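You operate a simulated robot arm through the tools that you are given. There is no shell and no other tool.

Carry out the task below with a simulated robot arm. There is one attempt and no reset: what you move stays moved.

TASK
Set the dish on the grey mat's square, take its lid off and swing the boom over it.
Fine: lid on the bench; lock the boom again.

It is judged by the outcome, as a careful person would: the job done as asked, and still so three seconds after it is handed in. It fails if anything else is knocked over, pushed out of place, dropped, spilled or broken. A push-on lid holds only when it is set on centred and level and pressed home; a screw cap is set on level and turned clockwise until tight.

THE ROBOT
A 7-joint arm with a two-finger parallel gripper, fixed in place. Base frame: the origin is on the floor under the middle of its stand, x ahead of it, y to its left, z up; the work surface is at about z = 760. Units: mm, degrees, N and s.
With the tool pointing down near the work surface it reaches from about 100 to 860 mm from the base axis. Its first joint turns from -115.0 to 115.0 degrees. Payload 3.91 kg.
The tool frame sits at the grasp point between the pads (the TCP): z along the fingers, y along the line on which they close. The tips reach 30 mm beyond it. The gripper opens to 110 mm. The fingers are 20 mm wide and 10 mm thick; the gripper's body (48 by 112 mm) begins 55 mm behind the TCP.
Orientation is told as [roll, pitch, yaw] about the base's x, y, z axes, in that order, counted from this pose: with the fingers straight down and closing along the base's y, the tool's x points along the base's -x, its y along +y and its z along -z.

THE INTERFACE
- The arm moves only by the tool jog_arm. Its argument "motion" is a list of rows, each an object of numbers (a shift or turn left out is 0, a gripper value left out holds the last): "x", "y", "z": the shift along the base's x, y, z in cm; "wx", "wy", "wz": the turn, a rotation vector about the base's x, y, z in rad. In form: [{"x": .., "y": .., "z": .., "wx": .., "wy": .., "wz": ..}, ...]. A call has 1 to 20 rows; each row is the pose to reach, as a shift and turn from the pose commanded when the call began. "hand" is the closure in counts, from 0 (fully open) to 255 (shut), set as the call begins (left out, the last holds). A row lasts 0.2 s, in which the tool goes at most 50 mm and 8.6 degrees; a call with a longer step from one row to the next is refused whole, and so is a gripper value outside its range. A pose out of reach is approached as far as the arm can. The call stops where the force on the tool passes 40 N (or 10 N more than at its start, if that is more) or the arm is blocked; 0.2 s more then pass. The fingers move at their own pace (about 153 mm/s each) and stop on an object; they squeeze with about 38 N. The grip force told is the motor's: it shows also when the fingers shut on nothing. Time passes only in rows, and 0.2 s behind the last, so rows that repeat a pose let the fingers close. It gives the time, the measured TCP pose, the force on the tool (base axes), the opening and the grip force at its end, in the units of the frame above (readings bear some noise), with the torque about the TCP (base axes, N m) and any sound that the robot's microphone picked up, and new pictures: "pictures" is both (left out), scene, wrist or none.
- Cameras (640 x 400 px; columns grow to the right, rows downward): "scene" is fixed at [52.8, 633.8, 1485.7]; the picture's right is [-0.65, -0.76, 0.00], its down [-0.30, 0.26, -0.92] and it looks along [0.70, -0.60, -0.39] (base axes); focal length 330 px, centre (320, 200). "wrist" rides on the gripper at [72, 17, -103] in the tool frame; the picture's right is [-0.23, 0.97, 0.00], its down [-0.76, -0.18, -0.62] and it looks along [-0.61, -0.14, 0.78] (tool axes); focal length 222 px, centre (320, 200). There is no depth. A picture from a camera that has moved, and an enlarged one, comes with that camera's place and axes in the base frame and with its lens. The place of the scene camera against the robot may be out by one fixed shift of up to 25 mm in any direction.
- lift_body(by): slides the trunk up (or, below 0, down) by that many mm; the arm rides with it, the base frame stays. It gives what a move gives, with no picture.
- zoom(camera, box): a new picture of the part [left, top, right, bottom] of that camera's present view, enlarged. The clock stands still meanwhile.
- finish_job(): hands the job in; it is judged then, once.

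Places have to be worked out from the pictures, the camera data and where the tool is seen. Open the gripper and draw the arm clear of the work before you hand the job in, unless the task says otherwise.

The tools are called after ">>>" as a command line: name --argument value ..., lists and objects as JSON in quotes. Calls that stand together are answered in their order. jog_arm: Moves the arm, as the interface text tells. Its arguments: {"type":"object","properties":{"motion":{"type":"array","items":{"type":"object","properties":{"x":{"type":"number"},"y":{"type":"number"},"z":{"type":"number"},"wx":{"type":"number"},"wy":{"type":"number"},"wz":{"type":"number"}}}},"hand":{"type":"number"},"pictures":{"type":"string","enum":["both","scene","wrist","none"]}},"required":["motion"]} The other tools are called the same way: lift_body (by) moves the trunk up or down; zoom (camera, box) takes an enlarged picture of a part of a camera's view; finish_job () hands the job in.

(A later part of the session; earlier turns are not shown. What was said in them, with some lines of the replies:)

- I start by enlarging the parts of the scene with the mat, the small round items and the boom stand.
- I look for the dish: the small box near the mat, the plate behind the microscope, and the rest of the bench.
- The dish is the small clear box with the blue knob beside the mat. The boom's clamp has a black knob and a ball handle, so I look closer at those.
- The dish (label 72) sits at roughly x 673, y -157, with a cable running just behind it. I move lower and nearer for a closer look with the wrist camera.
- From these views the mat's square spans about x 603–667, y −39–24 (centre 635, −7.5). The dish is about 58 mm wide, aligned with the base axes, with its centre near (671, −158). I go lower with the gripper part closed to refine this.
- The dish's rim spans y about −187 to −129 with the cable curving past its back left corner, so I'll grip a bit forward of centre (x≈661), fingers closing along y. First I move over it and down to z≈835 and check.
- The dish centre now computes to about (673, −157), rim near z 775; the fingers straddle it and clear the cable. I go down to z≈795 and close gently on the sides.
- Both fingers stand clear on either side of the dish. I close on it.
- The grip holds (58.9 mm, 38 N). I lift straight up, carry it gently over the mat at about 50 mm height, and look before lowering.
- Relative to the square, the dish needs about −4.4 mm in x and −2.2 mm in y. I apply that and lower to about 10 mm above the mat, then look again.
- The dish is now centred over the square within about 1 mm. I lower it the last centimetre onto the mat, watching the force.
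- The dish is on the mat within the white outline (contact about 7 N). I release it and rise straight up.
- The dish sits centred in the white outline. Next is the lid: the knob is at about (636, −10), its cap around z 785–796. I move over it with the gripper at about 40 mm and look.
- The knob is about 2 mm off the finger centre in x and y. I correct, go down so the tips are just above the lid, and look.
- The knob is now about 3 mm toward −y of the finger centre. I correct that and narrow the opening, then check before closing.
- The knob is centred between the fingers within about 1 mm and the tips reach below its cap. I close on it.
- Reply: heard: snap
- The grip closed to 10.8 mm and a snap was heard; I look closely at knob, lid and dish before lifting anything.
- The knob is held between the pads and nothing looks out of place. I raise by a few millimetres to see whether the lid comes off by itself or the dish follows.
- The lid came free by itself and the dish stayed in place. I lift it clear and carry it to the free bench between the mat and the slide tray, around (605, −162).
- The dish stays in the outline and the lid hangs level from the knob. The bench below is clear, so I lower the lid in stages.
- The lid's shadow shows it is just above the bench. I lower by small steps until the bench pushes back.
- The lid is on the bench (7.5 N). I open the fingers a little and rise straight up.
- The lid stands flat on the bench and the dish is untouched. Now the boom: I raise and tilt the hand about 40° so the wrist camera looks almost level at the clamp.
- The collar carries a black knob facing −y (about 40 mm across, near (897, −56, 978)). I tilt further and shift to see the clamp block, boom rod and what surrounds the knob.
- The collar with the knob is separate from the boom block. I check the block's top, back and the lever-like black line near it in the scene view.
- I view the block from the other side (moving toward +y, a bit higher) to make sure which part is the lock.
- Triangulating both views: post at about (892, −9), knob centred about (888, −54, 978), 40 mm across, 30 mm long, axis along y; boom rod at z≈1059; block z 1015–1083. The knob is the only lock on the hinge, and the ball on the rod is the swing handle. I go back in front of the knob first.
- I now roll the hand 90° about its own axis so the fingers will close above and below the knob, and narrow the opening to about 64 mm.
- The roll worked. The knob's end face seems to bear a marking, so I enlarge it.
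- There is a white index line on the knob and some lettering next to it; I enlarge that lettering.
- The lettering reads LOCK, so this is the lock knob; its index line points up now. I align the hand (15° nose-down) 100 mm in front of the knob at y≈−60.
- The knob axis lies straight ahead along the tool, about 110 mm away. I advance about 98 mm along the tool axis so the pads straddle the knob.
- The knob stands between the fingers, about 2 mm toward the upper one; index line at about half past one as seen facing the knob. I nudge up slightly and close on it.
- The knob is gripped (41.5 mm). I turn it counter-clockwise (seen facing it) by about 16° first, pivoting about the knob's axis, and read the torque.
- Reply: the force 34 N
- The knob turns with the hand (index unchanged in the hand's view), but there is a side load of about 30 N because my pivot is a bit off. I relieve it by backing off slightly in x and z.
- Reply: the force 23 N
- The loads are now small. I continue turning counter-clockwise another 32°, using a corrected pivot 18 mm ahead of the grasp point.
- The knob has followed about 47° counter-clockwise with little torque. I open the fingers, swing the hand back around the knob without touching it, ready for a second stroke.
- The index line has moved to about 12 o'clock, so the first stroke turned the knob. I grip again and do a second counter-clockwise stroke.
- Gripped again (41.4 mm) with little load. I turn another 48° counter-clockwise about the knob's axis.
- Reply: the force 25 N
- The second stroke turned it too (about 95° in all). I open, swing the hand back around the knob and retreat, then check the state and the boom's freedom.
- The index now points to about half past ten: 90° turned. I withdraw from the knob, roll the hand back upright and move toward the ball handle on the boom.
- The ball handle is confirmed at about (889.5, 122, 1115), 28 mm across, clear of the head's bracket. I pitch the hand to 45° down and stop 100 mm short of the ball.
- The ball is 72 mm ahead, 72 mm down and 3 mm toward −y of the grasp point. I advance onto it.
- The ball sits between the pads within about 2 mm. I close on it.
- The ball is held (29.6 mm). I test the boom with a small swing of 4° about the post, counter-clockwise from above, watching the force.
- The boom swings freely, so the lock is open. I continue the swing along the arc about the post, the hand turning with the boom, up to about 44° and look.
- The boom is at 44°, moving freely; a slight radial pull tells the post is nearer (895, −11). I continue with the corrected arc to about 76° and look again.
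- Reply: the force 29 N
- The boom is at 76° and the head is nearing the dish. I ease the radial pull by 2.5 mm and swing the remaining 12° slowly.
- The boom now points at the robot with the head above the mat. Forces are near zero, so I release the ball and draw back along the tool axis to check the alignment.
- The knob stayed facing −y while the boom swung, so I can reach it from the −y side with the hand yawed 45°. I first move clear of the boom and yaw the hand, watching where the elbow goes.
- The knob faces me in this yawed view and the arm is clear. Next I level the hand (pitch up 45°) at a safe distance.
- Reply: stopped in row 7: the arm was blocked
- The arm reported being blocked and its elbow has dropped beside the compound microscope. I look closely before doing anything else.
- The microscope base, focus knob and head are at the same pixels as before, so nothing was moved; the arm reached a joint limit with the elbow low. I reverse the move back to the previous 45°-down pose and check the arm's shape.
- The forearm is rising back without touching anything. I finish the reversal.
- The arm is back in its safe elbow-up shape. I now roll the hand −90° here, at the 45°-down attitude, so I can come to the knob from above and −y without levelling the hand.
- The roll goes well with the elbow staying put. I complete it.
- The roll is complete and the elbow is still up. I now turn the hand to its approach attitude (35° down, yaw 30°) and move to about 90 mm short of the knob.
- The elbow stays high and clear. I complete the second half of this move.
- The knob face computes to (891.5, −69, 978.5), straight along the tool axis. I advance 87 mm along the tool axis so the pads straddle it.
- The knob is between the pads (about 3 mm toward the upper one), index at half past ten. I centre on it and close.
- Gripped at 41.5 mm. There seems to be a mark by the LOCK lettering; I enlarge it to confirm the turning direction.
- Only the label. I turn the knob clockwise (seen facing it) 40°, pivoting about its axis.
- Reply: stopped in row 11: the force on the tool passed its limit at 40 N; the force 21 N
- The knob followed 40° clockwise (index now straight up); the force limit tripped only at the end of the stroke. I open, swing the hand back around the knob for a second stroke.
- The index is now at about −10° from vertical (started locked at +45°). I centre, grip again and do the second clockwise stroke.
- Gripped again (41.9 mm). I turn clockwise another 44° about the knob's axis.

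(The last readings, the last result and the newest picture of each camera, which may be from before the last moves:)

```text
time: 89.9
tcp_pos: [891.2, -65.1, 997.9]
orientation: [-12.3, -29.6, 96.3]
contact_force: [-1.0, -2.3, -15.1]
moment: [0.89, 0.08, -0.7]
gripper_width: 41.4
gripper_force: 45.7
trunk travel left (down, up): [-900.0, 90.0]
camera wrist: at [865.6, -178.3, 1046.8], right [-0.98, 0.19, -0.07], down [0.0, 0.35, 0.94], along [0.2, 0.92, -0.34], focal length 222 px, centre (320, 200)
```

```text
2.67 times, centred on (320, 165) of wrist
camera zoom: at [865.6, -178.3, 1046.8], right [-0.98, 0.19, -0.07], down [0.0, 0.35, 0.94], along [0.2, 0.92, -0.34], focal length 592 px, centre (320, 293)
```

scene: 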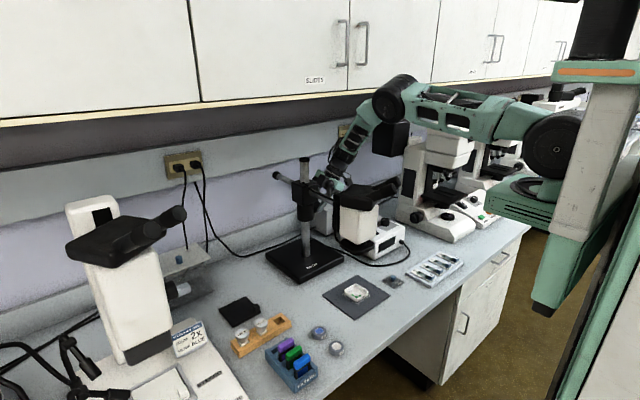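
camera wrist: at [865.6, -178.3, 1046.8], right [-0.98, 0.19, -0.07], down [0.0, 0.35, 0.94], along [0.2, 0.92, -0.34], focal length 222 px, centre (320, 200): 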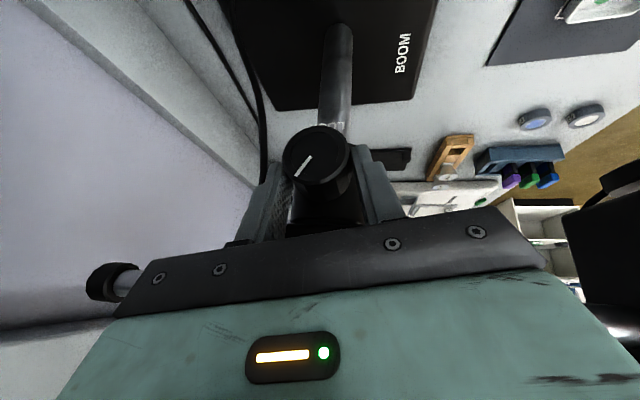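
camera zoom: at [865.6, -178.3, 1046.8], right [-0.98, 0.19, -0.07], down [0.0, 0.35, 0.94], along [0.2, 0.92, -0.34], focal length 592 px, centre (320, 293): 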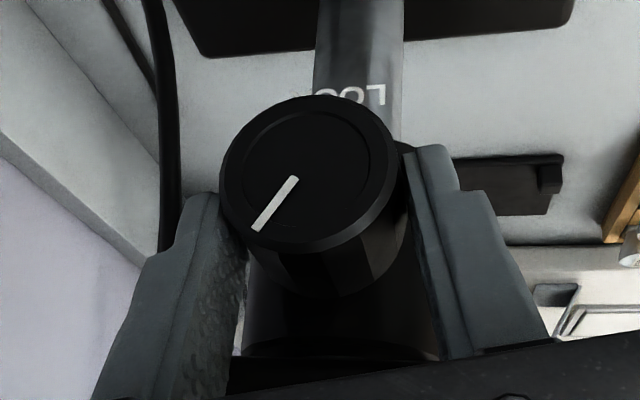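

The index is now at about +35°, with no stop felt. I keep turning from here by up to 14° more, watching for the knob to tighten.

>>> jog_arm --motion '[{"x": 0.07, "z": 0, "wy": 0.035}, {"x": 0.14, "z": 0, "wy": 0.07}, {"x": 0.205, "z": -0.01, "wy": 0.105}, {"x": 0.274, "z": -0.015, "wy": 0.14}, {"x": 0.342, "z": -0.025, "wy": 0.175}, {"x": 0.41, "z": -0.037, "wy": 0.209}, {"x": 0.477, "z": -0.053, "wy": 0.244}, {"x": 0.477, "z": -0.053, "wy": 0.244}]' --pictures "both"

>>> zoom --camera "wrist" --box '[200, 90, 440, 240]'

```text
time: 91.7
tcp_pos: [896.2, -65.1, 999.0]
orientation: [3.6, -30.2, 88.4]
contact_force: [11.0, -2.0, 0.5]
moment: [0.2, -0.8, -0.92]
gripper_width: 41.5
gripper_force: 45.2
trunk travel left (down, up): [-900.0, 90.0]
camera wrist: at [883.2, -178.4, 1052.0], right [-0.97, 0.19, 0.17], down [0.23, 0.34, 0.91], along [0.12, 0.92, -0.38], focal length 222 px, centre (320, 200)
```

scene: 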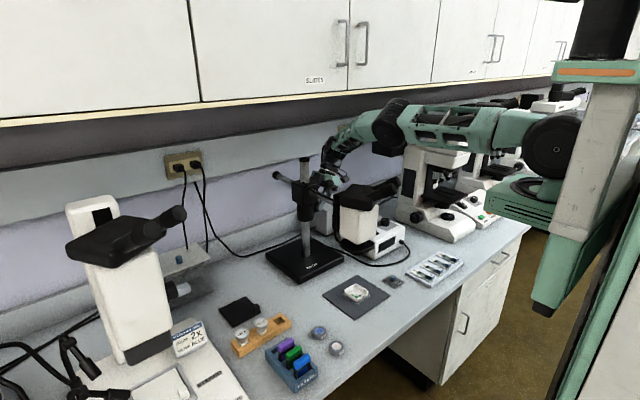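
wrist: 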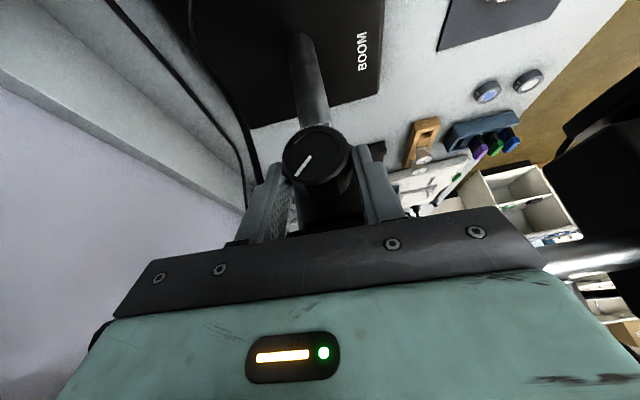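

```text
2.67 times, centred on (320, 165) of wrist
camera zoom: at [883.2, -178.4, 1052.0], right [-0.97, 0.19, 0.17], down [0.23, 0.34, 0.91], along [0.12, 0.92, -0.38], focal length 592 px, centre (320, 293)
```

zoom: 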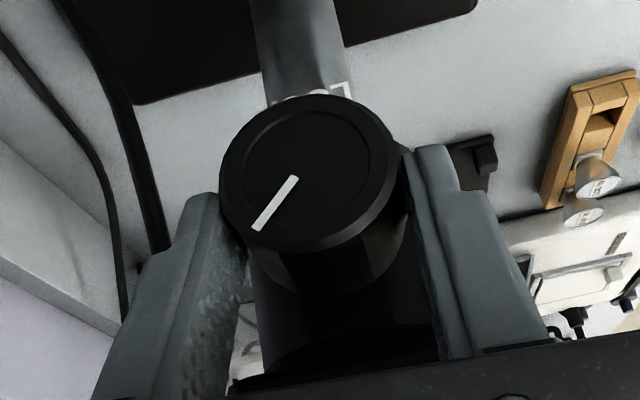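

The index is back at about +47° (it was +44° when locked) and the torque has risen to 0.8 N·m against the turn, so it is tightening. I press on a few degrees more to make sure it is snug.

>>> jog_arm --motion '[{"x": 0.05, "z": -0.01, "wy": 0.03}, {"x": 0.1, "z": -0.02, "wy": 0.06}, {"x": 0.1, "z": -0.02, "wy": 0.06}]' --pictures "wrist"

>>> zoom --camera "wrist" --box '[200, 90, 440, 240]'

```text
time: 92.5
tcp_pos: [897.9, -65.2, 999.1]
orientation: [7.7, -29.9, 86.5]
contact_force: [17.5, -4.2, 6.3]
moment: [0.23, -0.82, -0.55]
gripper_width: 41.4
gripper_force: 45.1
trunk travel left (down, up): [-900.0, 90.0]
camera wrist: at [887.7, -178.2, 1052.3], right [-0.95, 0.19, 0.23], down [0.28, 0.35, 0.9], along [0.09, 0.92, -0.38], focal length 222 px, centre (320, 200)
```

wrist: 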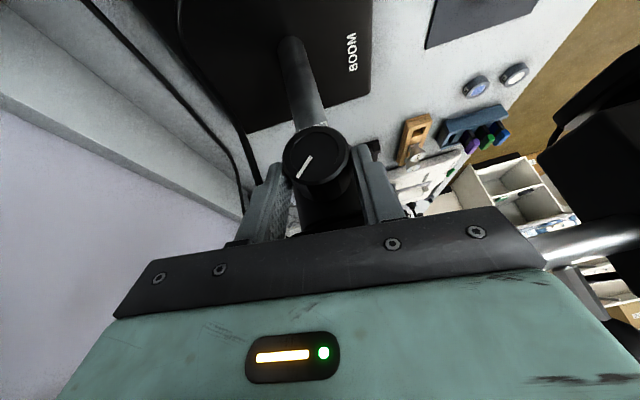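

```text
2.67 times, centred on (320, 165) of wrist
camera zoom: at [887.7, -178.2, 1052.3], right [-0.95, 0.19, 0.23], down [0.28, 0.35, 0.9], along [0.09, 0.92, -0.38], focal length 592 px, centre (320, 293)
```

zoom: 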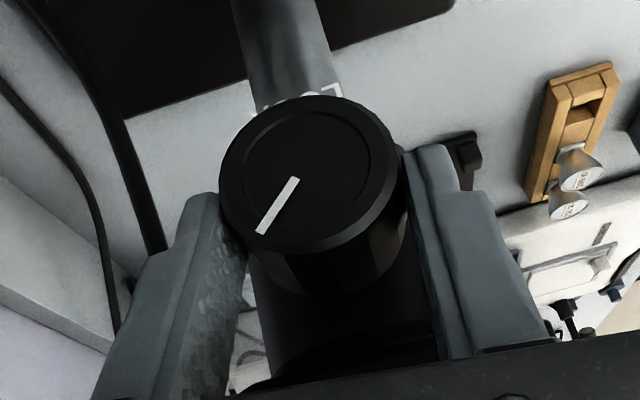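

The knob no longer follows the hand: it is tight at its original locked position. I release it and swing the hand back around the knob without touching it.

>>> jog_arm --motion '[{"x": 0}, {"x": 0}, {"x": 0}, {"x": -0.27, "z": 0.02, "wy": -0.108}, {"x": -0.54, "z": 0, "wy": -0.216}, {"x": -0.79, "z": -0.07, "wy": -0.324}, {"x": -1.03, "z": -0.15, "wy": -0.432}, {"x": -1.25, "z": -0.26, "wy": -0.54}, {"x": -1.45, "z": -0.395, "wy": -0.648}, {"x": -1.63, "z": -0.55, "wy": -0.756}, {"x": -1.77, "z": -0.73, "wy": -0.864}, {"x": -1.9, "z": -0.915, "wy": -0.972}, {"x": -1.99, "z": -1.11, "wy": -1.08}, {"x": -1.99, "z": -1.11, "wy": -1.08}]' --hand 107 --pictures "both"

>>> zoom --camera "wrist" --box '[200, 90, 440, 240]'

>>> zoom --camera "scene" --box '[260, 140, 420, 320]'

```text
time: 95.5
tcp_pos: [876.7, -64.8, 984.4]
orientation: [-58.9, -16.5, 115.6]
contact_force: [0.4, -0.4, -0.1]
moment: [0.02, 0.0, 0.0]
gripper_width: 63.6
gripper_force: 0.1
trunk travel left (down, up): [-900.0, 90.0]
camera wrist: at [824.3, -177.5, 1000.9], right [-0.65, 0.19, -0.74], down [-0.66, 0.35, 0.67], along [0.38, 0.92, -0.1], focal length 222 px, centre (320, 200)
```

scene: 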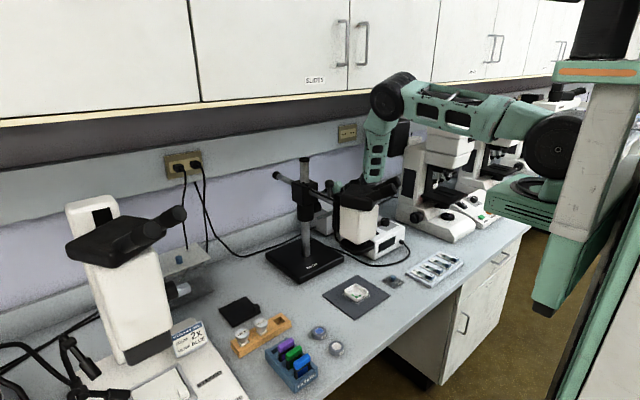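
wrist: 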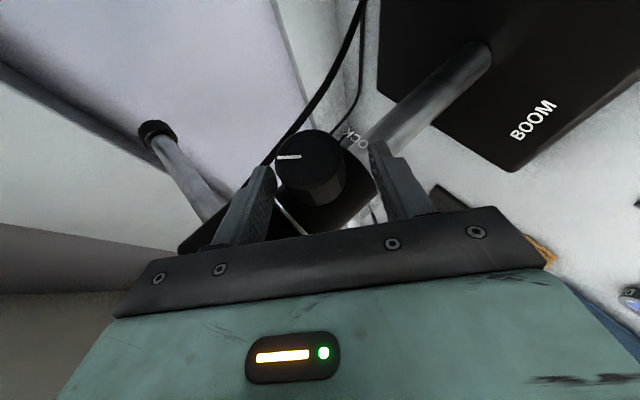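

```text
2.67 times, centred on (320, 165) of wrist
camera zoom: at [824.3, -177.5, 1000.9], right [-0.65, 0.19, -0.74], down [-0.66, 0.35, 0.67], along [0.38, 0.92, -0.1], focal length 592 px, centre (320, 293)
```

zoom: 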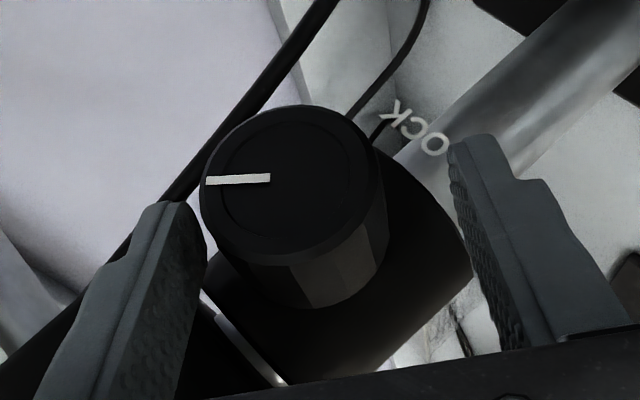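

```text
2.22 times, centred on (340, 230) of scene
camera zoom: at [52.8, 633.8, 1485.7], right [-0.65, -0.76, 0.0], down [-0.3, 0.26, -0.92], along [0.7, -0.6, -0.39], focal length 734 px, centre (276, 133)
```

zoom: 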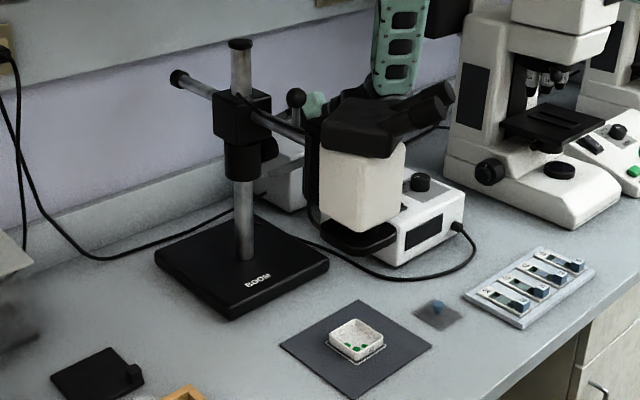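

The index is back at its original locked angle (+46°). I retreat along the tool axis and reverse my approach path, then I will check the head's alignment over the dish from the front.

>>> jog_arm --motion '[{"x": -2.0, "y": -1.45, "z": 1.45}, {"x": -4.2, "y": -3.0, "z": 3.0}, {"x": -6.1, "y": -4.4, "z": 4.4}, {"x": -7.3, "y": -5.3, "z": 5.7, "wx": -0.062, "wy": 0.0042, "wz": 0.0597}, {"x": -8.4, "y": -6.2, "z": 6.9, "wx": -0.124, "wy": 0.0083, "wz": 0.1193}, {"x": -9.6, "y": -7.2, "z": 8.2, "wx": -0.186, "wy": 0.0125, "wz": 0.179}, {"x": -10.8, "y": -8.2, "z": 9.5, "wx": -0.248, "wy": 0.0167, "wz": 0.2387}, {"x": -11.9, "y": -9.1, "z": 10.8, "wx": -0.31, "wy": 0.0208, "wz": 0.2983}, {"x": -13.0, "y": -10.1, "z": 12.0, "wx": -0.372, "wy": 0.025, "wz": 0.358}, {"x": -13.0, "y": -10.1, "z": 12.0, "wx": -0.372, "wy": 0.025, "wz": 0.358}]' --pictures "both"

```text
time: 97.7
tcp_pos: [746.4, -165.0, 1105.5]
orientation: [-45.4, 0.0, 134.4]
contact_force: [0.0, 0.3, 0.3]
moment: [-0.02, 0.0, 0.02]
gripper_width: 63.8
gripper_force: 0.0
trunk travel left (down, up): [-900.0, 90.0]
camera wrist: at [736.0, -275.6, 1166.7], right [-0.65, -0.32, -0.69], down [-0.76, 0.32, 0.56], along [0.04, 0.89, -0.45], focal length 222 px, centre (320, 200)
```

scene: 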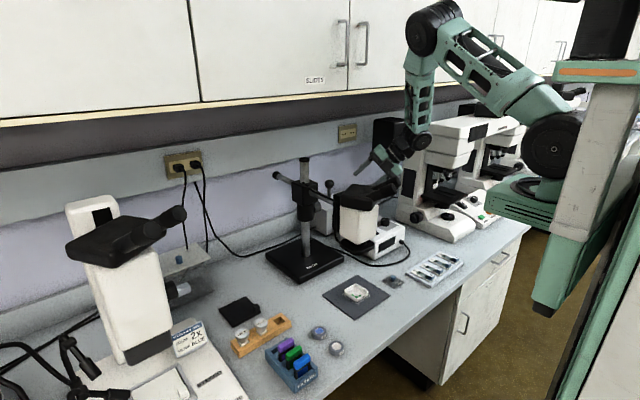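
wrist: 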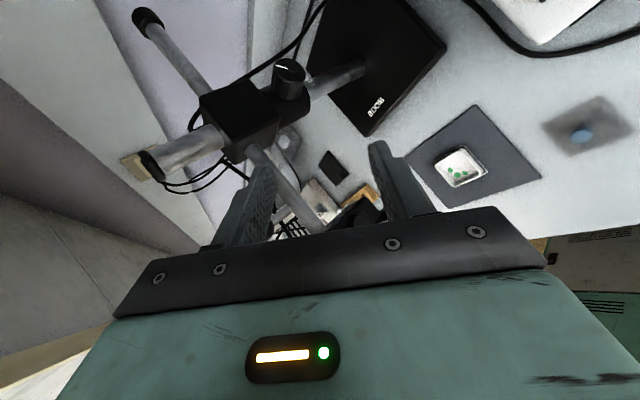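

Arm is clear and elbow high. I roll the hand back and move out to the −y side, away from the boom head.

>>> jog_arm --motion '[{"x": -1.7, "y": -0.9, "z": 0.7, "wx": 0.073, "wy": 0.0708, "wz": -0.1002}, {"x": -3.4, "y": -1.7, "z": 1.4, "wx": 0.146, "wy": 0.1416, "wz": -0.2005}, {"x": -5.1, "y": -2.6, "z": 2.0, "wx": 0.219, "wy": 0.2123, "wz": -0.3007}, {"x": -6.8, "y": -3.5, "z": 2.7, "wx": 0.292, "wy": 0.2831, "wz": -0.401}, {"x": -8.5, "y": -4.3, "z": 3.4, "wx": 0.365, "wy": 0.3539, "wz": -0.5012}, {"x": -10.2, "y": -5.2, "z": 4.1, "wx": 0.4381, "wy": 0.4246, "wz": -0.6015}, {"x": -11.9, "y": -6.0, "z": 4.8, "wx": 0.5111, "wy": 0.4954, "wz": -0.7017}, {"x": -13.6, "y": -6.9, "z": 5.5, "wx": 0.5841, "wy": 0.5662, "wz": -0.802}, {"x": -15.3, "y": -7.8, "z": 6.1, "wx": 0.6571, "wy": 0.637, "wz": -0.9022}, {"x": -17.0, "y": -8.6, "z": 6.8, "wx": 0.7301, "wy": 0.7077, "wz": -1.0025}, {"x": -18.6, "y": -9.5, "z": 7.5, "wx": 0.8031, "wy": 0.7785, "wz": -1.1027}, {"x": -18.6, "y": -9.5, "z": 7.5, "wx": 0.8031, "wy": 0.7785, "wz": -1.1027}]' --pictures "both"

```text
time: 100.3
tcp_pos: [559.6, -264.1, 1179.1]
orientation: [-0.3, -45.6, 44.5]
contact_force: [0.6, 0.2, -0.2]
moment: [-0.01, 0.01, -0.01]
gripper_width: 63.9
gripper_force: 0.0
trunk travel left (down, up): [-900.0, 90.0]
camera wrist: at [458.9, -336.4, 1199.4], right [-0.57, 0.81, 0.16], down [0.18, -0.06, 0.98], along [0.8, 0.58, -0.11], focal length 222 px, centre (320, 200)
```

scene: 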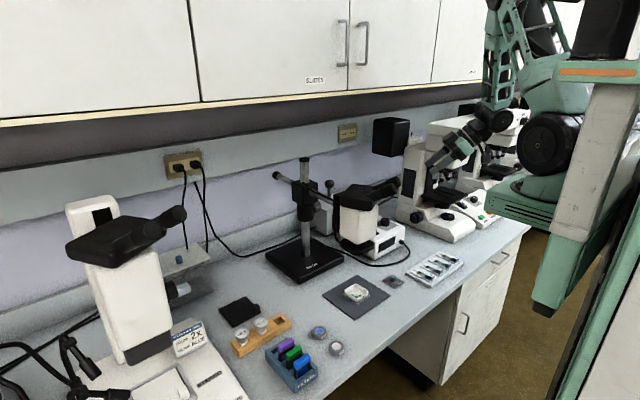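
wrist: 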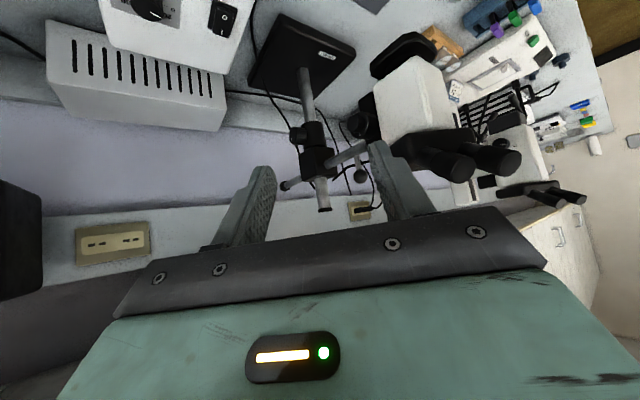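

The head and ring are visible, and all else looks undisturbed. I move round to the front, facing the head along +x, to compare the ring with the dish.

>>> jog_arm --motion '[{"x": -3.5, "y": 1.5, "z": -0.5, "wz": -0.09}, {"x": -7.0, "y": 4.0, "z": -1.5, "wz": -0.19}, {"x": -10.5, "y": 7.0, "z": -3.0, "wz": -0.29}, {"x": -13.5, "y": 10.0, "z": -4.5, "wz": -0.39}, {"x": -15.5, "y": 13.5, "z": -6.5, "wz": -0.49}, {"x": -16.5, "y": 17.0, "z": -8.5, "wz": -0.59}, {"x": -16.5, "y": 20.5, "z": -10.7, "wz": -0.69}, {"x": -16.5, "y": 24.4, "z": -12.9, "wz": -0.777}, {"x": -16.5, "y": 24.4, "z": -12.9, "wz": -0.777}]' --pictures "both"

>>> zoom --camera "wrist" --box '[200, 0, 440, 150]'

```text
time: 102.4
tcp_pos: [488.3, -154.7, 974.2]
orientation: [-50.7, -48.2, 37.7]
contact_force: [-0.9, -0.1, -0.1]
moment: [-0.01, 0.0, 0.0]
gripper_width: 63.6
gripper_force: 0.0
out of reach, approached as far as the arm can: row 2, 3, 4, 5, 6, 7, 8, 9
trunk travel left (down, up): [-900.0, 90.0]
stopped in row 9: the arm was blocked; the commanded pose is now the measured one
camera wrist: at [364.5, -134.0, 955.4], right [0.19, 0.92, -0.33], down [-0.14, 0.36, 0.92], along [0.97, -0.13, 0.2], focal length 222 px, centre (320, 200)
```

scene: 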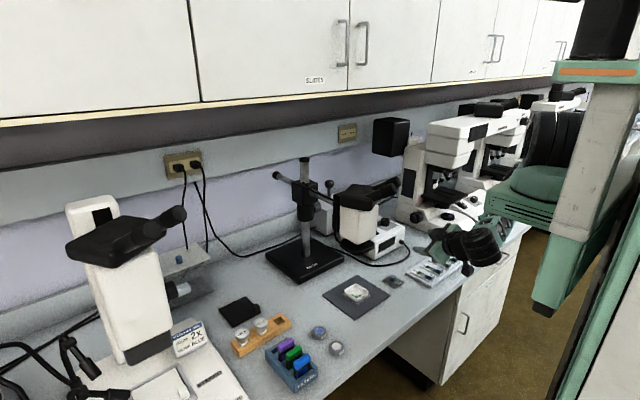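
wrist: 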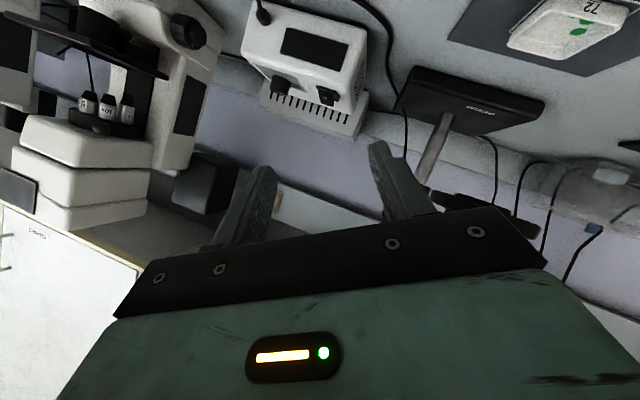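

```text
2.67 times, centred on (320, 75) of wrist
camera zoom: at [364.5, -134.0, 955.4], right [0.19, 0.92, -0.33], down [-0.14, 0.36, 0.92], along [0.97, -0.13, 0.2], focal length 592 px, centre (320, 533)
```

zoom: 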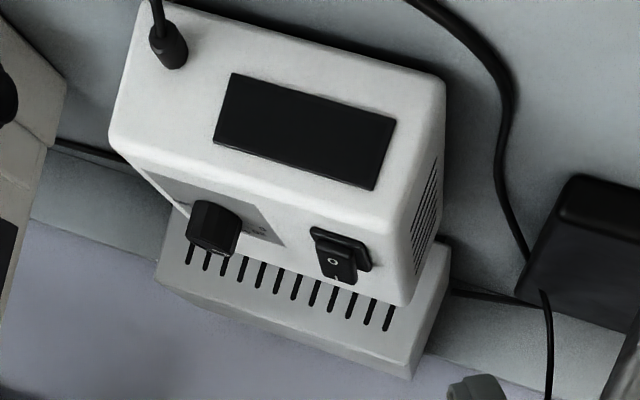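

The arm could not follow (too close in) and folded low near the slide tray, then stopped. I look closely before moving.

>>> zoom --camera "scene" --box '[380, 190, 540, 310]'

>>> zoom --camera "scene" --box '[280, 160, 480, 310]'

```text
3.33 times, centred on (460, 250) of scene
camera zoom: at [52.8, 633.8, 1485.7], right [-0.65, -0.76, 0.0], down [-0.3, 0.26, -0.92], along [0.7, -0.6, -0.39], focal length 1102 px, centre (-147, 33)
```

zoom: 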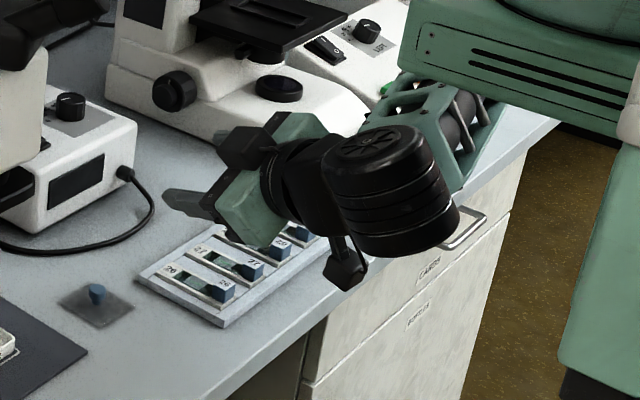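

```text
2.67 times, centred on (380, 235) of scene
camera zoom: at [52.8, 633.8, 1485.7], right [-0.65, -0.76, 0.0], down [-0.3, 0.26, -0.92], along [0.7, -0.6, -0.39], focal length 881 px, centre (160, 107)
```

zoom: 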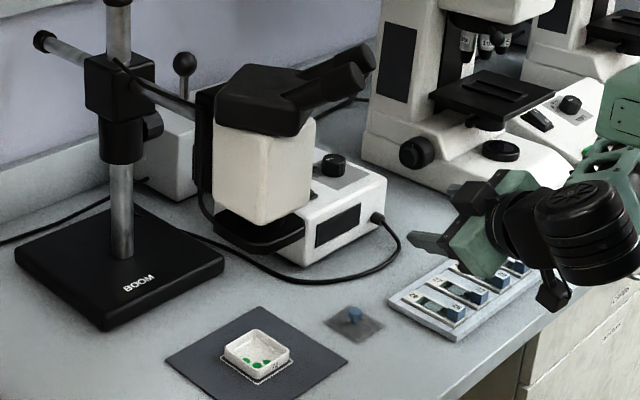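

Nothing was touched: the hand is at z≈974 and the tray, lid, dish and boom are at the same pixels as before. I go back up to the previous good pose in two stages.

>>> jog_arm --motion '[{"x": 0.9, "y": -1.4, "z": 2.6, "wx": 0.054, "wy": 0.054, "wz": 0.0953}, {"x": 1.8, "y": -2.7, "z": 5.1, "wx": 0.108, "wy": 0.108, "wz": 0.1906}, {"x": 2.7, "y": -4.1, "z": 7.7, "wx": 0.162, "wy": 0.162, "wz": 0.286}, {"x": 3.6, "y": -5.5, "z": 10.2, "wx": 0.2159, "wy": 0.2159, "wz": 0.3813}, {"x": 3.6, "y": -5.5, "z": 10.2, "wx": 0.2159, "wy": 0.2159, "wz": 0.3813}]' --pictures "scene"

```text
time: 103.6
tcp_pos: [569.0, -238.7, 1044.5]
orientation: [-24.5, -46.4, 40.4]
contact_force: [0.5, -0.2, -0.2]
moment: [0.01, 0.0, 0.01]
gripper_width: 63.7
gripper_force: 0.1
out of reach, approached as far as the arm can: row 1, 2, 3, 4, 5
trunk travel left (down, up): [-900.0, 90.0]
```

scene: 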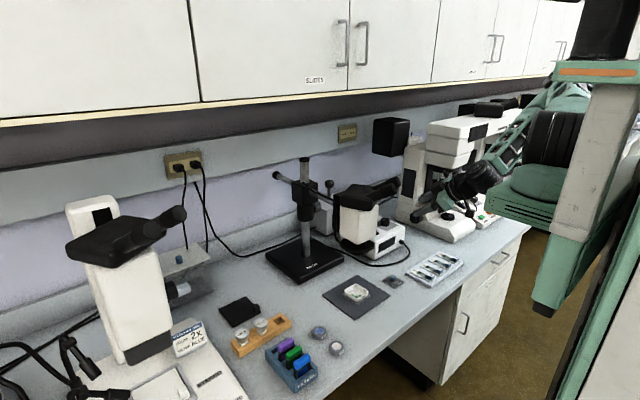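

The arm is unfolding. I continue up and further out to the good pose.

>>> jog_arm --motion '[{"x": 1.9, "y": -1.5, "z": 2.6, "wx": 0.054, "wy": 0.054, "wz": 0.0953}, {"x": 3.8, "y": -3.0, "z": 5.2, "wx": 0.108, "wy": 0.108, "wz": 0.1906}, {"x": 5.7, "y": -4.5, "z": 7.8, "wx": 0.162, "wy": 0.162, "wz": 0.286}, {"x": 7.6, "y": -6.0, "z": 10.4, "wx": 0.2159, "wy": 0.2159, "wz": 0.3813}, {"x": 7.6, "y": -6.0, "z": 10.4, "wx": 0.2159, "wy": 0.2159, "wz": 0.3813}]' --pictures "both"

```text
time: 104.8
tcp_pos: [643.2, -301.0, 1144.1]
orientation: [0.5, -45.5, 44.2]
contact_force: [0.8, -1.4, 0.2]
moment: [0.03, -0.03, 0.0]
gripper_width: 63.7
gripper_force: 0.1
trunk travel left (down, up): [-900.0, 90.0]
camera wrist: at [543.6, -374.3, 1165.6], right [-0.57, 0.8, 0.17], down [0.19, -0.07, 0.98], along [0.8, 0.59, -0.11], focal length 222 px, centre (320, 200)
```

scene: 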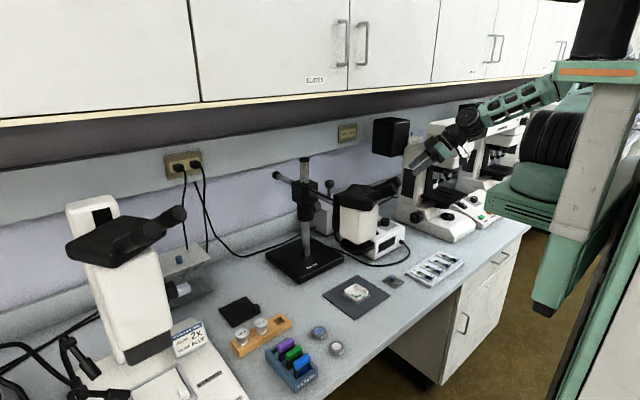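
wrist: 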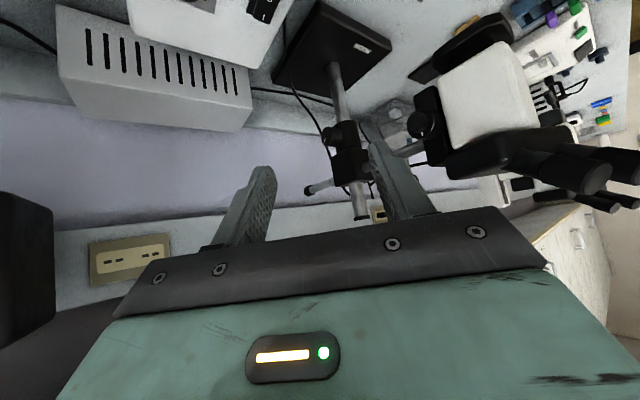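

The hand is back in a good attitude. I pitch it down a little and move toward +y so the wrist camera sees ring and dish together, looking along the diagonal.

>>> jog_arm --motion '[{"x": -0.8, "y": 2.3, "z": 0.5, "wx": -0.082, "wy": 0.082}, {"x": -1.6, "y": 4.6, "z": 0.5, "wx": -0.165, "wy": 0.165}, {"x": -2.5, "y": 7.0, "z": 0.0, "wx": -0.247, "wy": 0.247}, {"x": -2.5, "y": 7.0, "z": 0.0, "wx": -0.247, "wy": 0.247}]' --pictures "both"

>>> zoom --camera "wrist" --box '[300, 0, 540, 150]'

```text
time: 105.8
tcp_pos: [618.3, -231.4, 1143.1]
orientation: [0.3, -25.5, 44.4]
contact_force: [0.1, 0.7, 0.1]
moment: [0.0, -0.01, -0.01]
gripper_width: 64.0
gripper_force: 0.1
trunk travel left (down, up): [-900.0, 90.0]
camera wrist: at [529.4, -294.7, 1205.5], right [-0.54, 0.84, 0.1], down [0.43, 0.16, 0.89], along [0.73, 0.52, -0.44], focal length 222 px, centre (320, 200)
```

scene: 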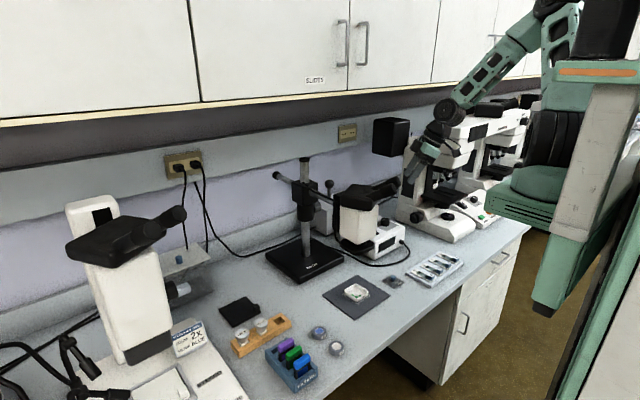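
wrist: 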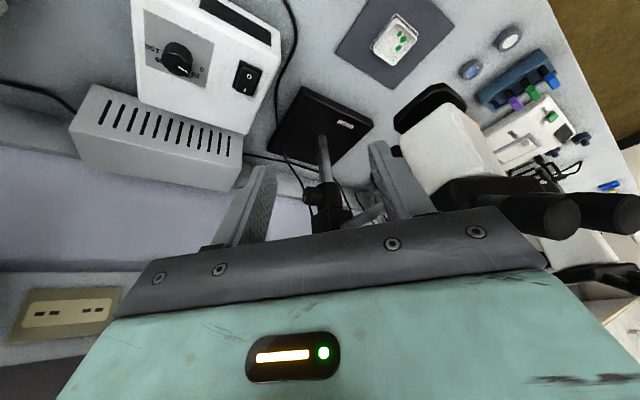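

```text
2.67 times, centred on (420, 75) of wrist
camera zoom: at [529.4, -294.7, 1205.5], right [-0.54, 0.84, 0.1], down [0.43, 0.16, 0.89], along [0.73, 0.52, -0.44], focal length 592 px, centre (53, 533)
```

zoom: 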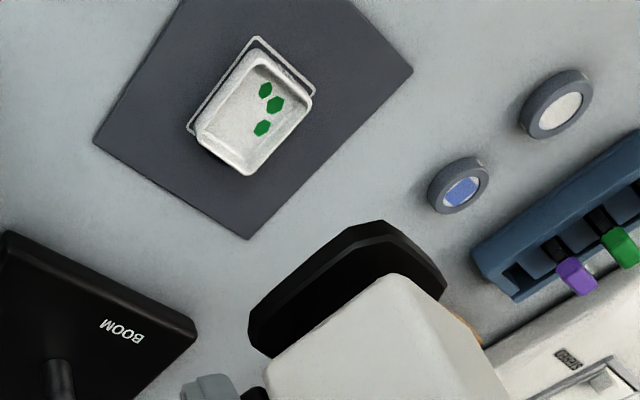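

This view shows ring plate and dish together. I enlarge the ring in both cameras to triangulate the head's position over the dish.

>>> zoom --camera "scene" --box '[325, 200, 405, 250]'

>>> zoom --camera "wrist" --box '[380, 60, 508, 180]'

>>> zoom --camera "scene" --box '[310, 175, 420, 310]'

```text
8.00 times, centred on (365, 225) of scene
camera zoom: at [52.8, 633.8, 1485.7], right [-0.65, -0.76, 0.0], down [-0.3, 0.26, -0.92], along [0.7, -0.6, -0.39], focal length 2644 px, centre (-40, 0)
```

zoom: 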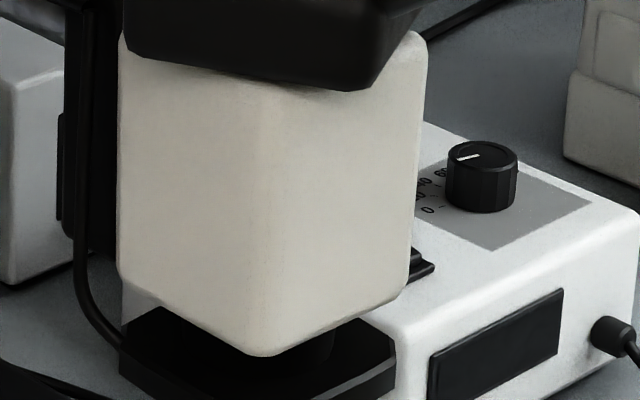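

```text
3.33 times, centred on (444, 120) of wrist
camera zoom: at [529.4, -294.7, 1205.5], right [-0.54, 0.84, 0.1], down [0.43, 0.16, 0.89], along [0.73, 0.52, -0.44], focal length 740 px, centre (-93, 467)
```

zoom: 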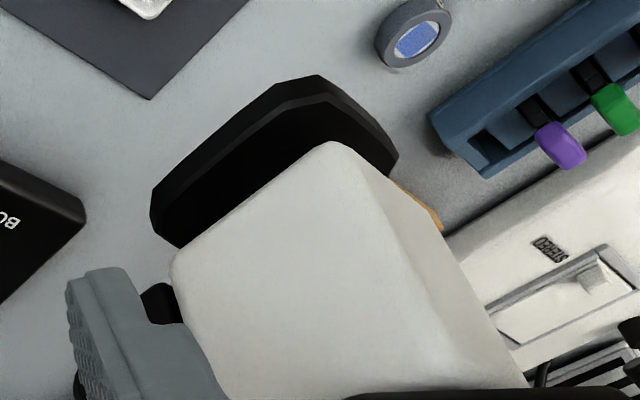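

```text
2.96 times, centred on (365, 242) of scene
camera zoom: at [52.8, 633.8, 1485.7], right [-0.65, -0.76, 0.0], down [-0.3, 0.26, -0.92], along [0.7, -0.6, -0.39], focal length 979 px, centre (187, 74)
```

zoom: 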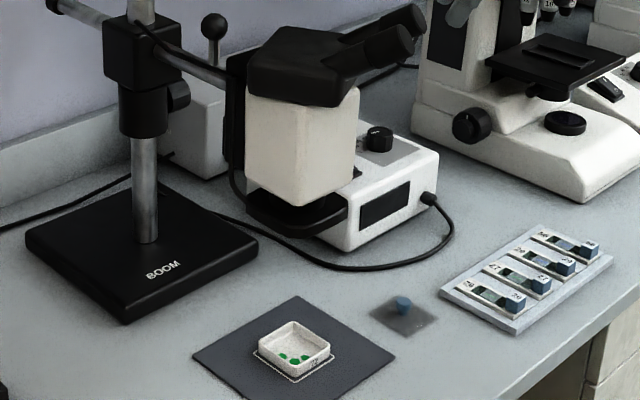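

Triangulating, the head/ring centre is at about (635, −4) over the dish at (635, −8): well over it. The lock index is at its original position. I now open the gripper and draw the arm up and back, clear of everything.

>>> jog_arm --motion '[{"x": -0.5, "y": -0.5, "z": 3.0}, {"x": -1.0, "y": -1.0, "z": 6.5, "wx": 0.06, "wy": -0.06}, {"x": -1.5, "y": -1.5, "z": 10.0, "wx": 0.06, "wy": -0.06}, {"x": -2.0, "y": -2.0, "z": 13.0, "wx": 0.06, "wy": -0.06}, {"x": -2.0, "y": -2.0, "z": 13.0, "wx": 0.06, "wy": -0.06}]' --hand 0 --pictures "both"

>>> zoom --camera "wrist" --box '[260, 0, 580, 200]'

>>> zoom --camera "scene" --box '[250, 140, 450, 320]'

```text
time: 107.0
tcp_pos: [596.9, -250.8, 1274.9]
orientation: [0.4, -30.3, 44.4]
contact_force: [0.2, -0.8, 0.3]
moment: [0.01, -0.01, -0.01]
gripper_width: 109.9
gripper_force: 0.0
trunk travel left (down, up): [-900.0, 90.0]
camera wrist: at [503.9, -317.9, 1327.5], right [-0.54, 0.83, 0.12], down [0.37, 0.11, 0.92], along [0.75, 0.54, -0.37], focal length 222 px, centre (320, 200)
```

scene: 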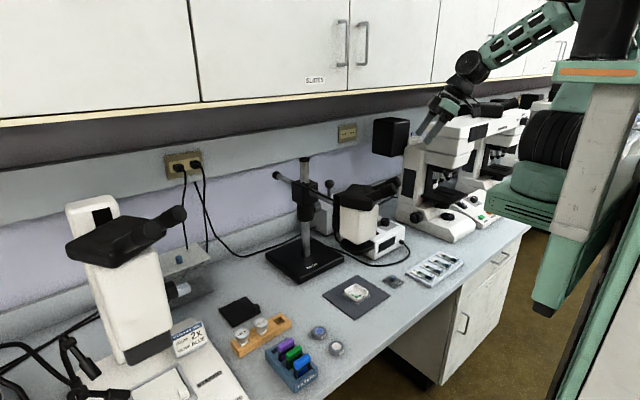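
wrist: 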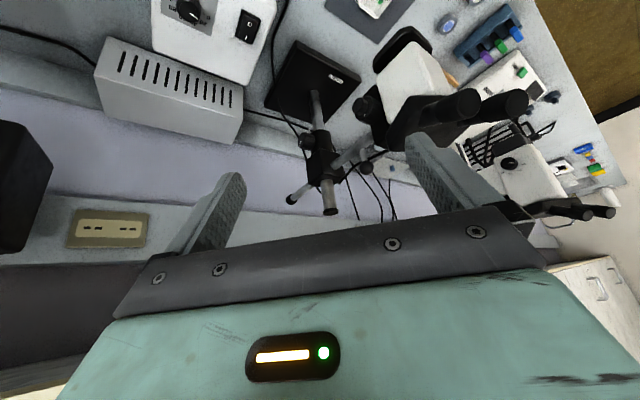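

```text
2.00 times, centred on (420, 100) of wrist
camera zoom: at [503.9, -317.9, 1327.5], right [-0.54, 0.83, 0.12], down [0.37, 0.11, 0.92], along [0.75, 0.54, -0.37], focal length 444 px, centre (120, 400)
```

zoom: 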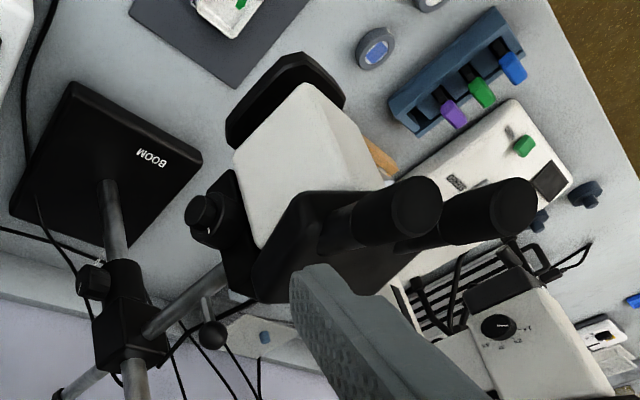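

```text
2.22 times, centred on (350, 230) of scene
camera zoom: at [52.8, 633.8, 1485.7], right [-0.65, -0.76, 0.0], down [-0.3, 0.26, -0.92], along [0.7, -0.6, -0.39], focal length 734 px, centre (253, 133)
```

zoom: 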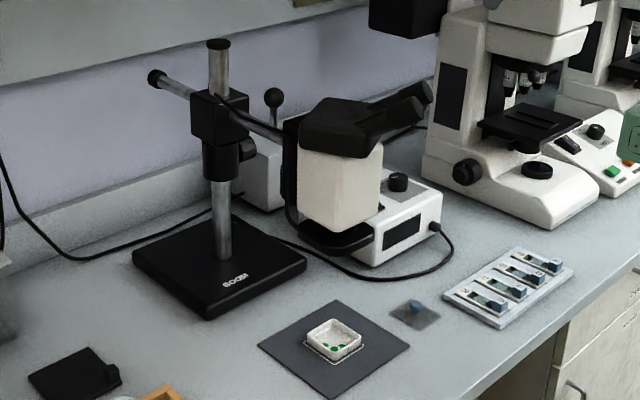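

Before handing in I double-check the head's sideways alignment by enlarging the ring plate and dish in the scene view.

>>> zoom --camera "scene" --box '[330, 228, 386, 263]'

>>> zoom --camera "scene" --box '[320, 270, 392, 315]'

>>> zoom --camera "wrist" --box '[300, 0, 460, 100]'

```text
11.43 times, centred on (358, 246) of scene
camera zoom: at [52.8, 633.8, 1485.7], right [-0.65, -0.76, 0.0], down [-0.3, 0.26, -0.92], along [0.7, -0.6, -0.39], focal length 3776 px, centre (-114, -320)
```

zoom: 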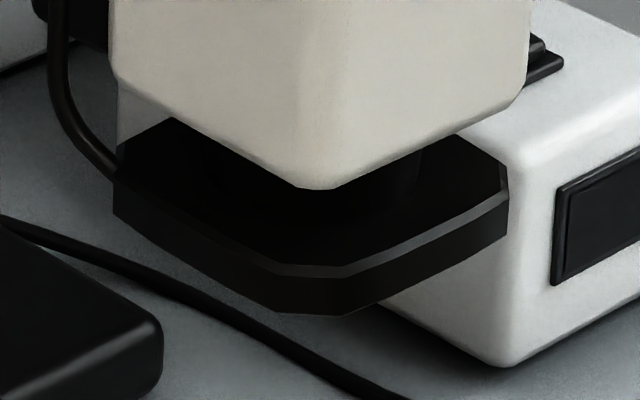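

```text
8.89 times, centred on (356, 292) of scene
camera zoom: at [52.8, 633.8, 1485.7], right [-0.65, -0.76, 0.0], down [-0.3, 0.26, -0.92], along [0.7, -0.6, -0.39], focal length 2937 px, centre (0, -622)
```

zoom: 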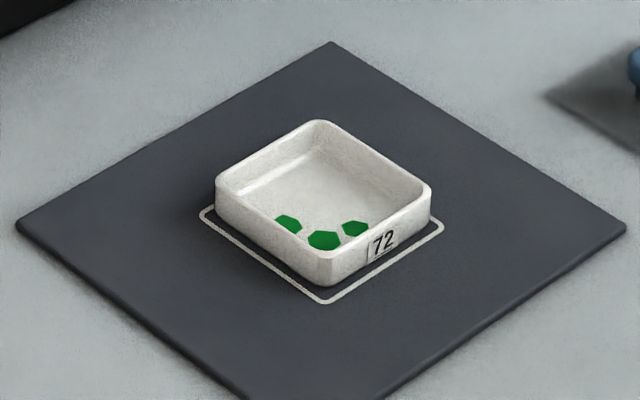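

```text
4.00 times, centred on (380, 50) of wrist
camera zoom: at [503.9, -317.9, 1327.5], right [-0.54, 0.83, 0.12], down [0.37, 0.11, 0.92], along [0.75, 0.54, -0.37], focal length 888 px, centre (80, 800)
```

zoom: 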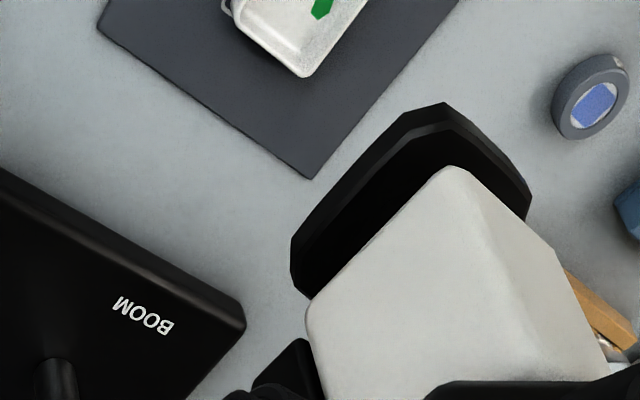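

The dish sits centred in the square, its lid stands on the bench, the boom head is over the dish within several millimetres and the lock index is back at its tight position. The gripper is open and the arm clear, so I hand in.

>>> finish_job

```text
The job is handed in.
```

The dish is on the mat's square with its lid off, the boom is over it and locked again, and I've handed the job in.

- **Dish:** it sits centred inside the white outline.
- **Lid:** it stands flat on the bench between the mat and the slide tray. There was a snap when I gripped its knob. The lid then lifted off on its own and nothing looked damaged, but I couldn't tell what caused the sound.
- **Boom:** it is swung about 88°. By my measurements the head is centred about 8 mm (±4 mm) to the left of the dish centre as the robot sees it, so it is over the dish but not exact.
- **Lock:** I tightened the knob until it stopped turning, with its index line back where it was when locked at the start. I didn't push the boom afterwards to test that it holds.

Twice the arm folded into an awkward low position while I was moving around the boom. In the scene view nothing near it had moved, and the tool felt no contact. The gripper is open and the arm is clear.
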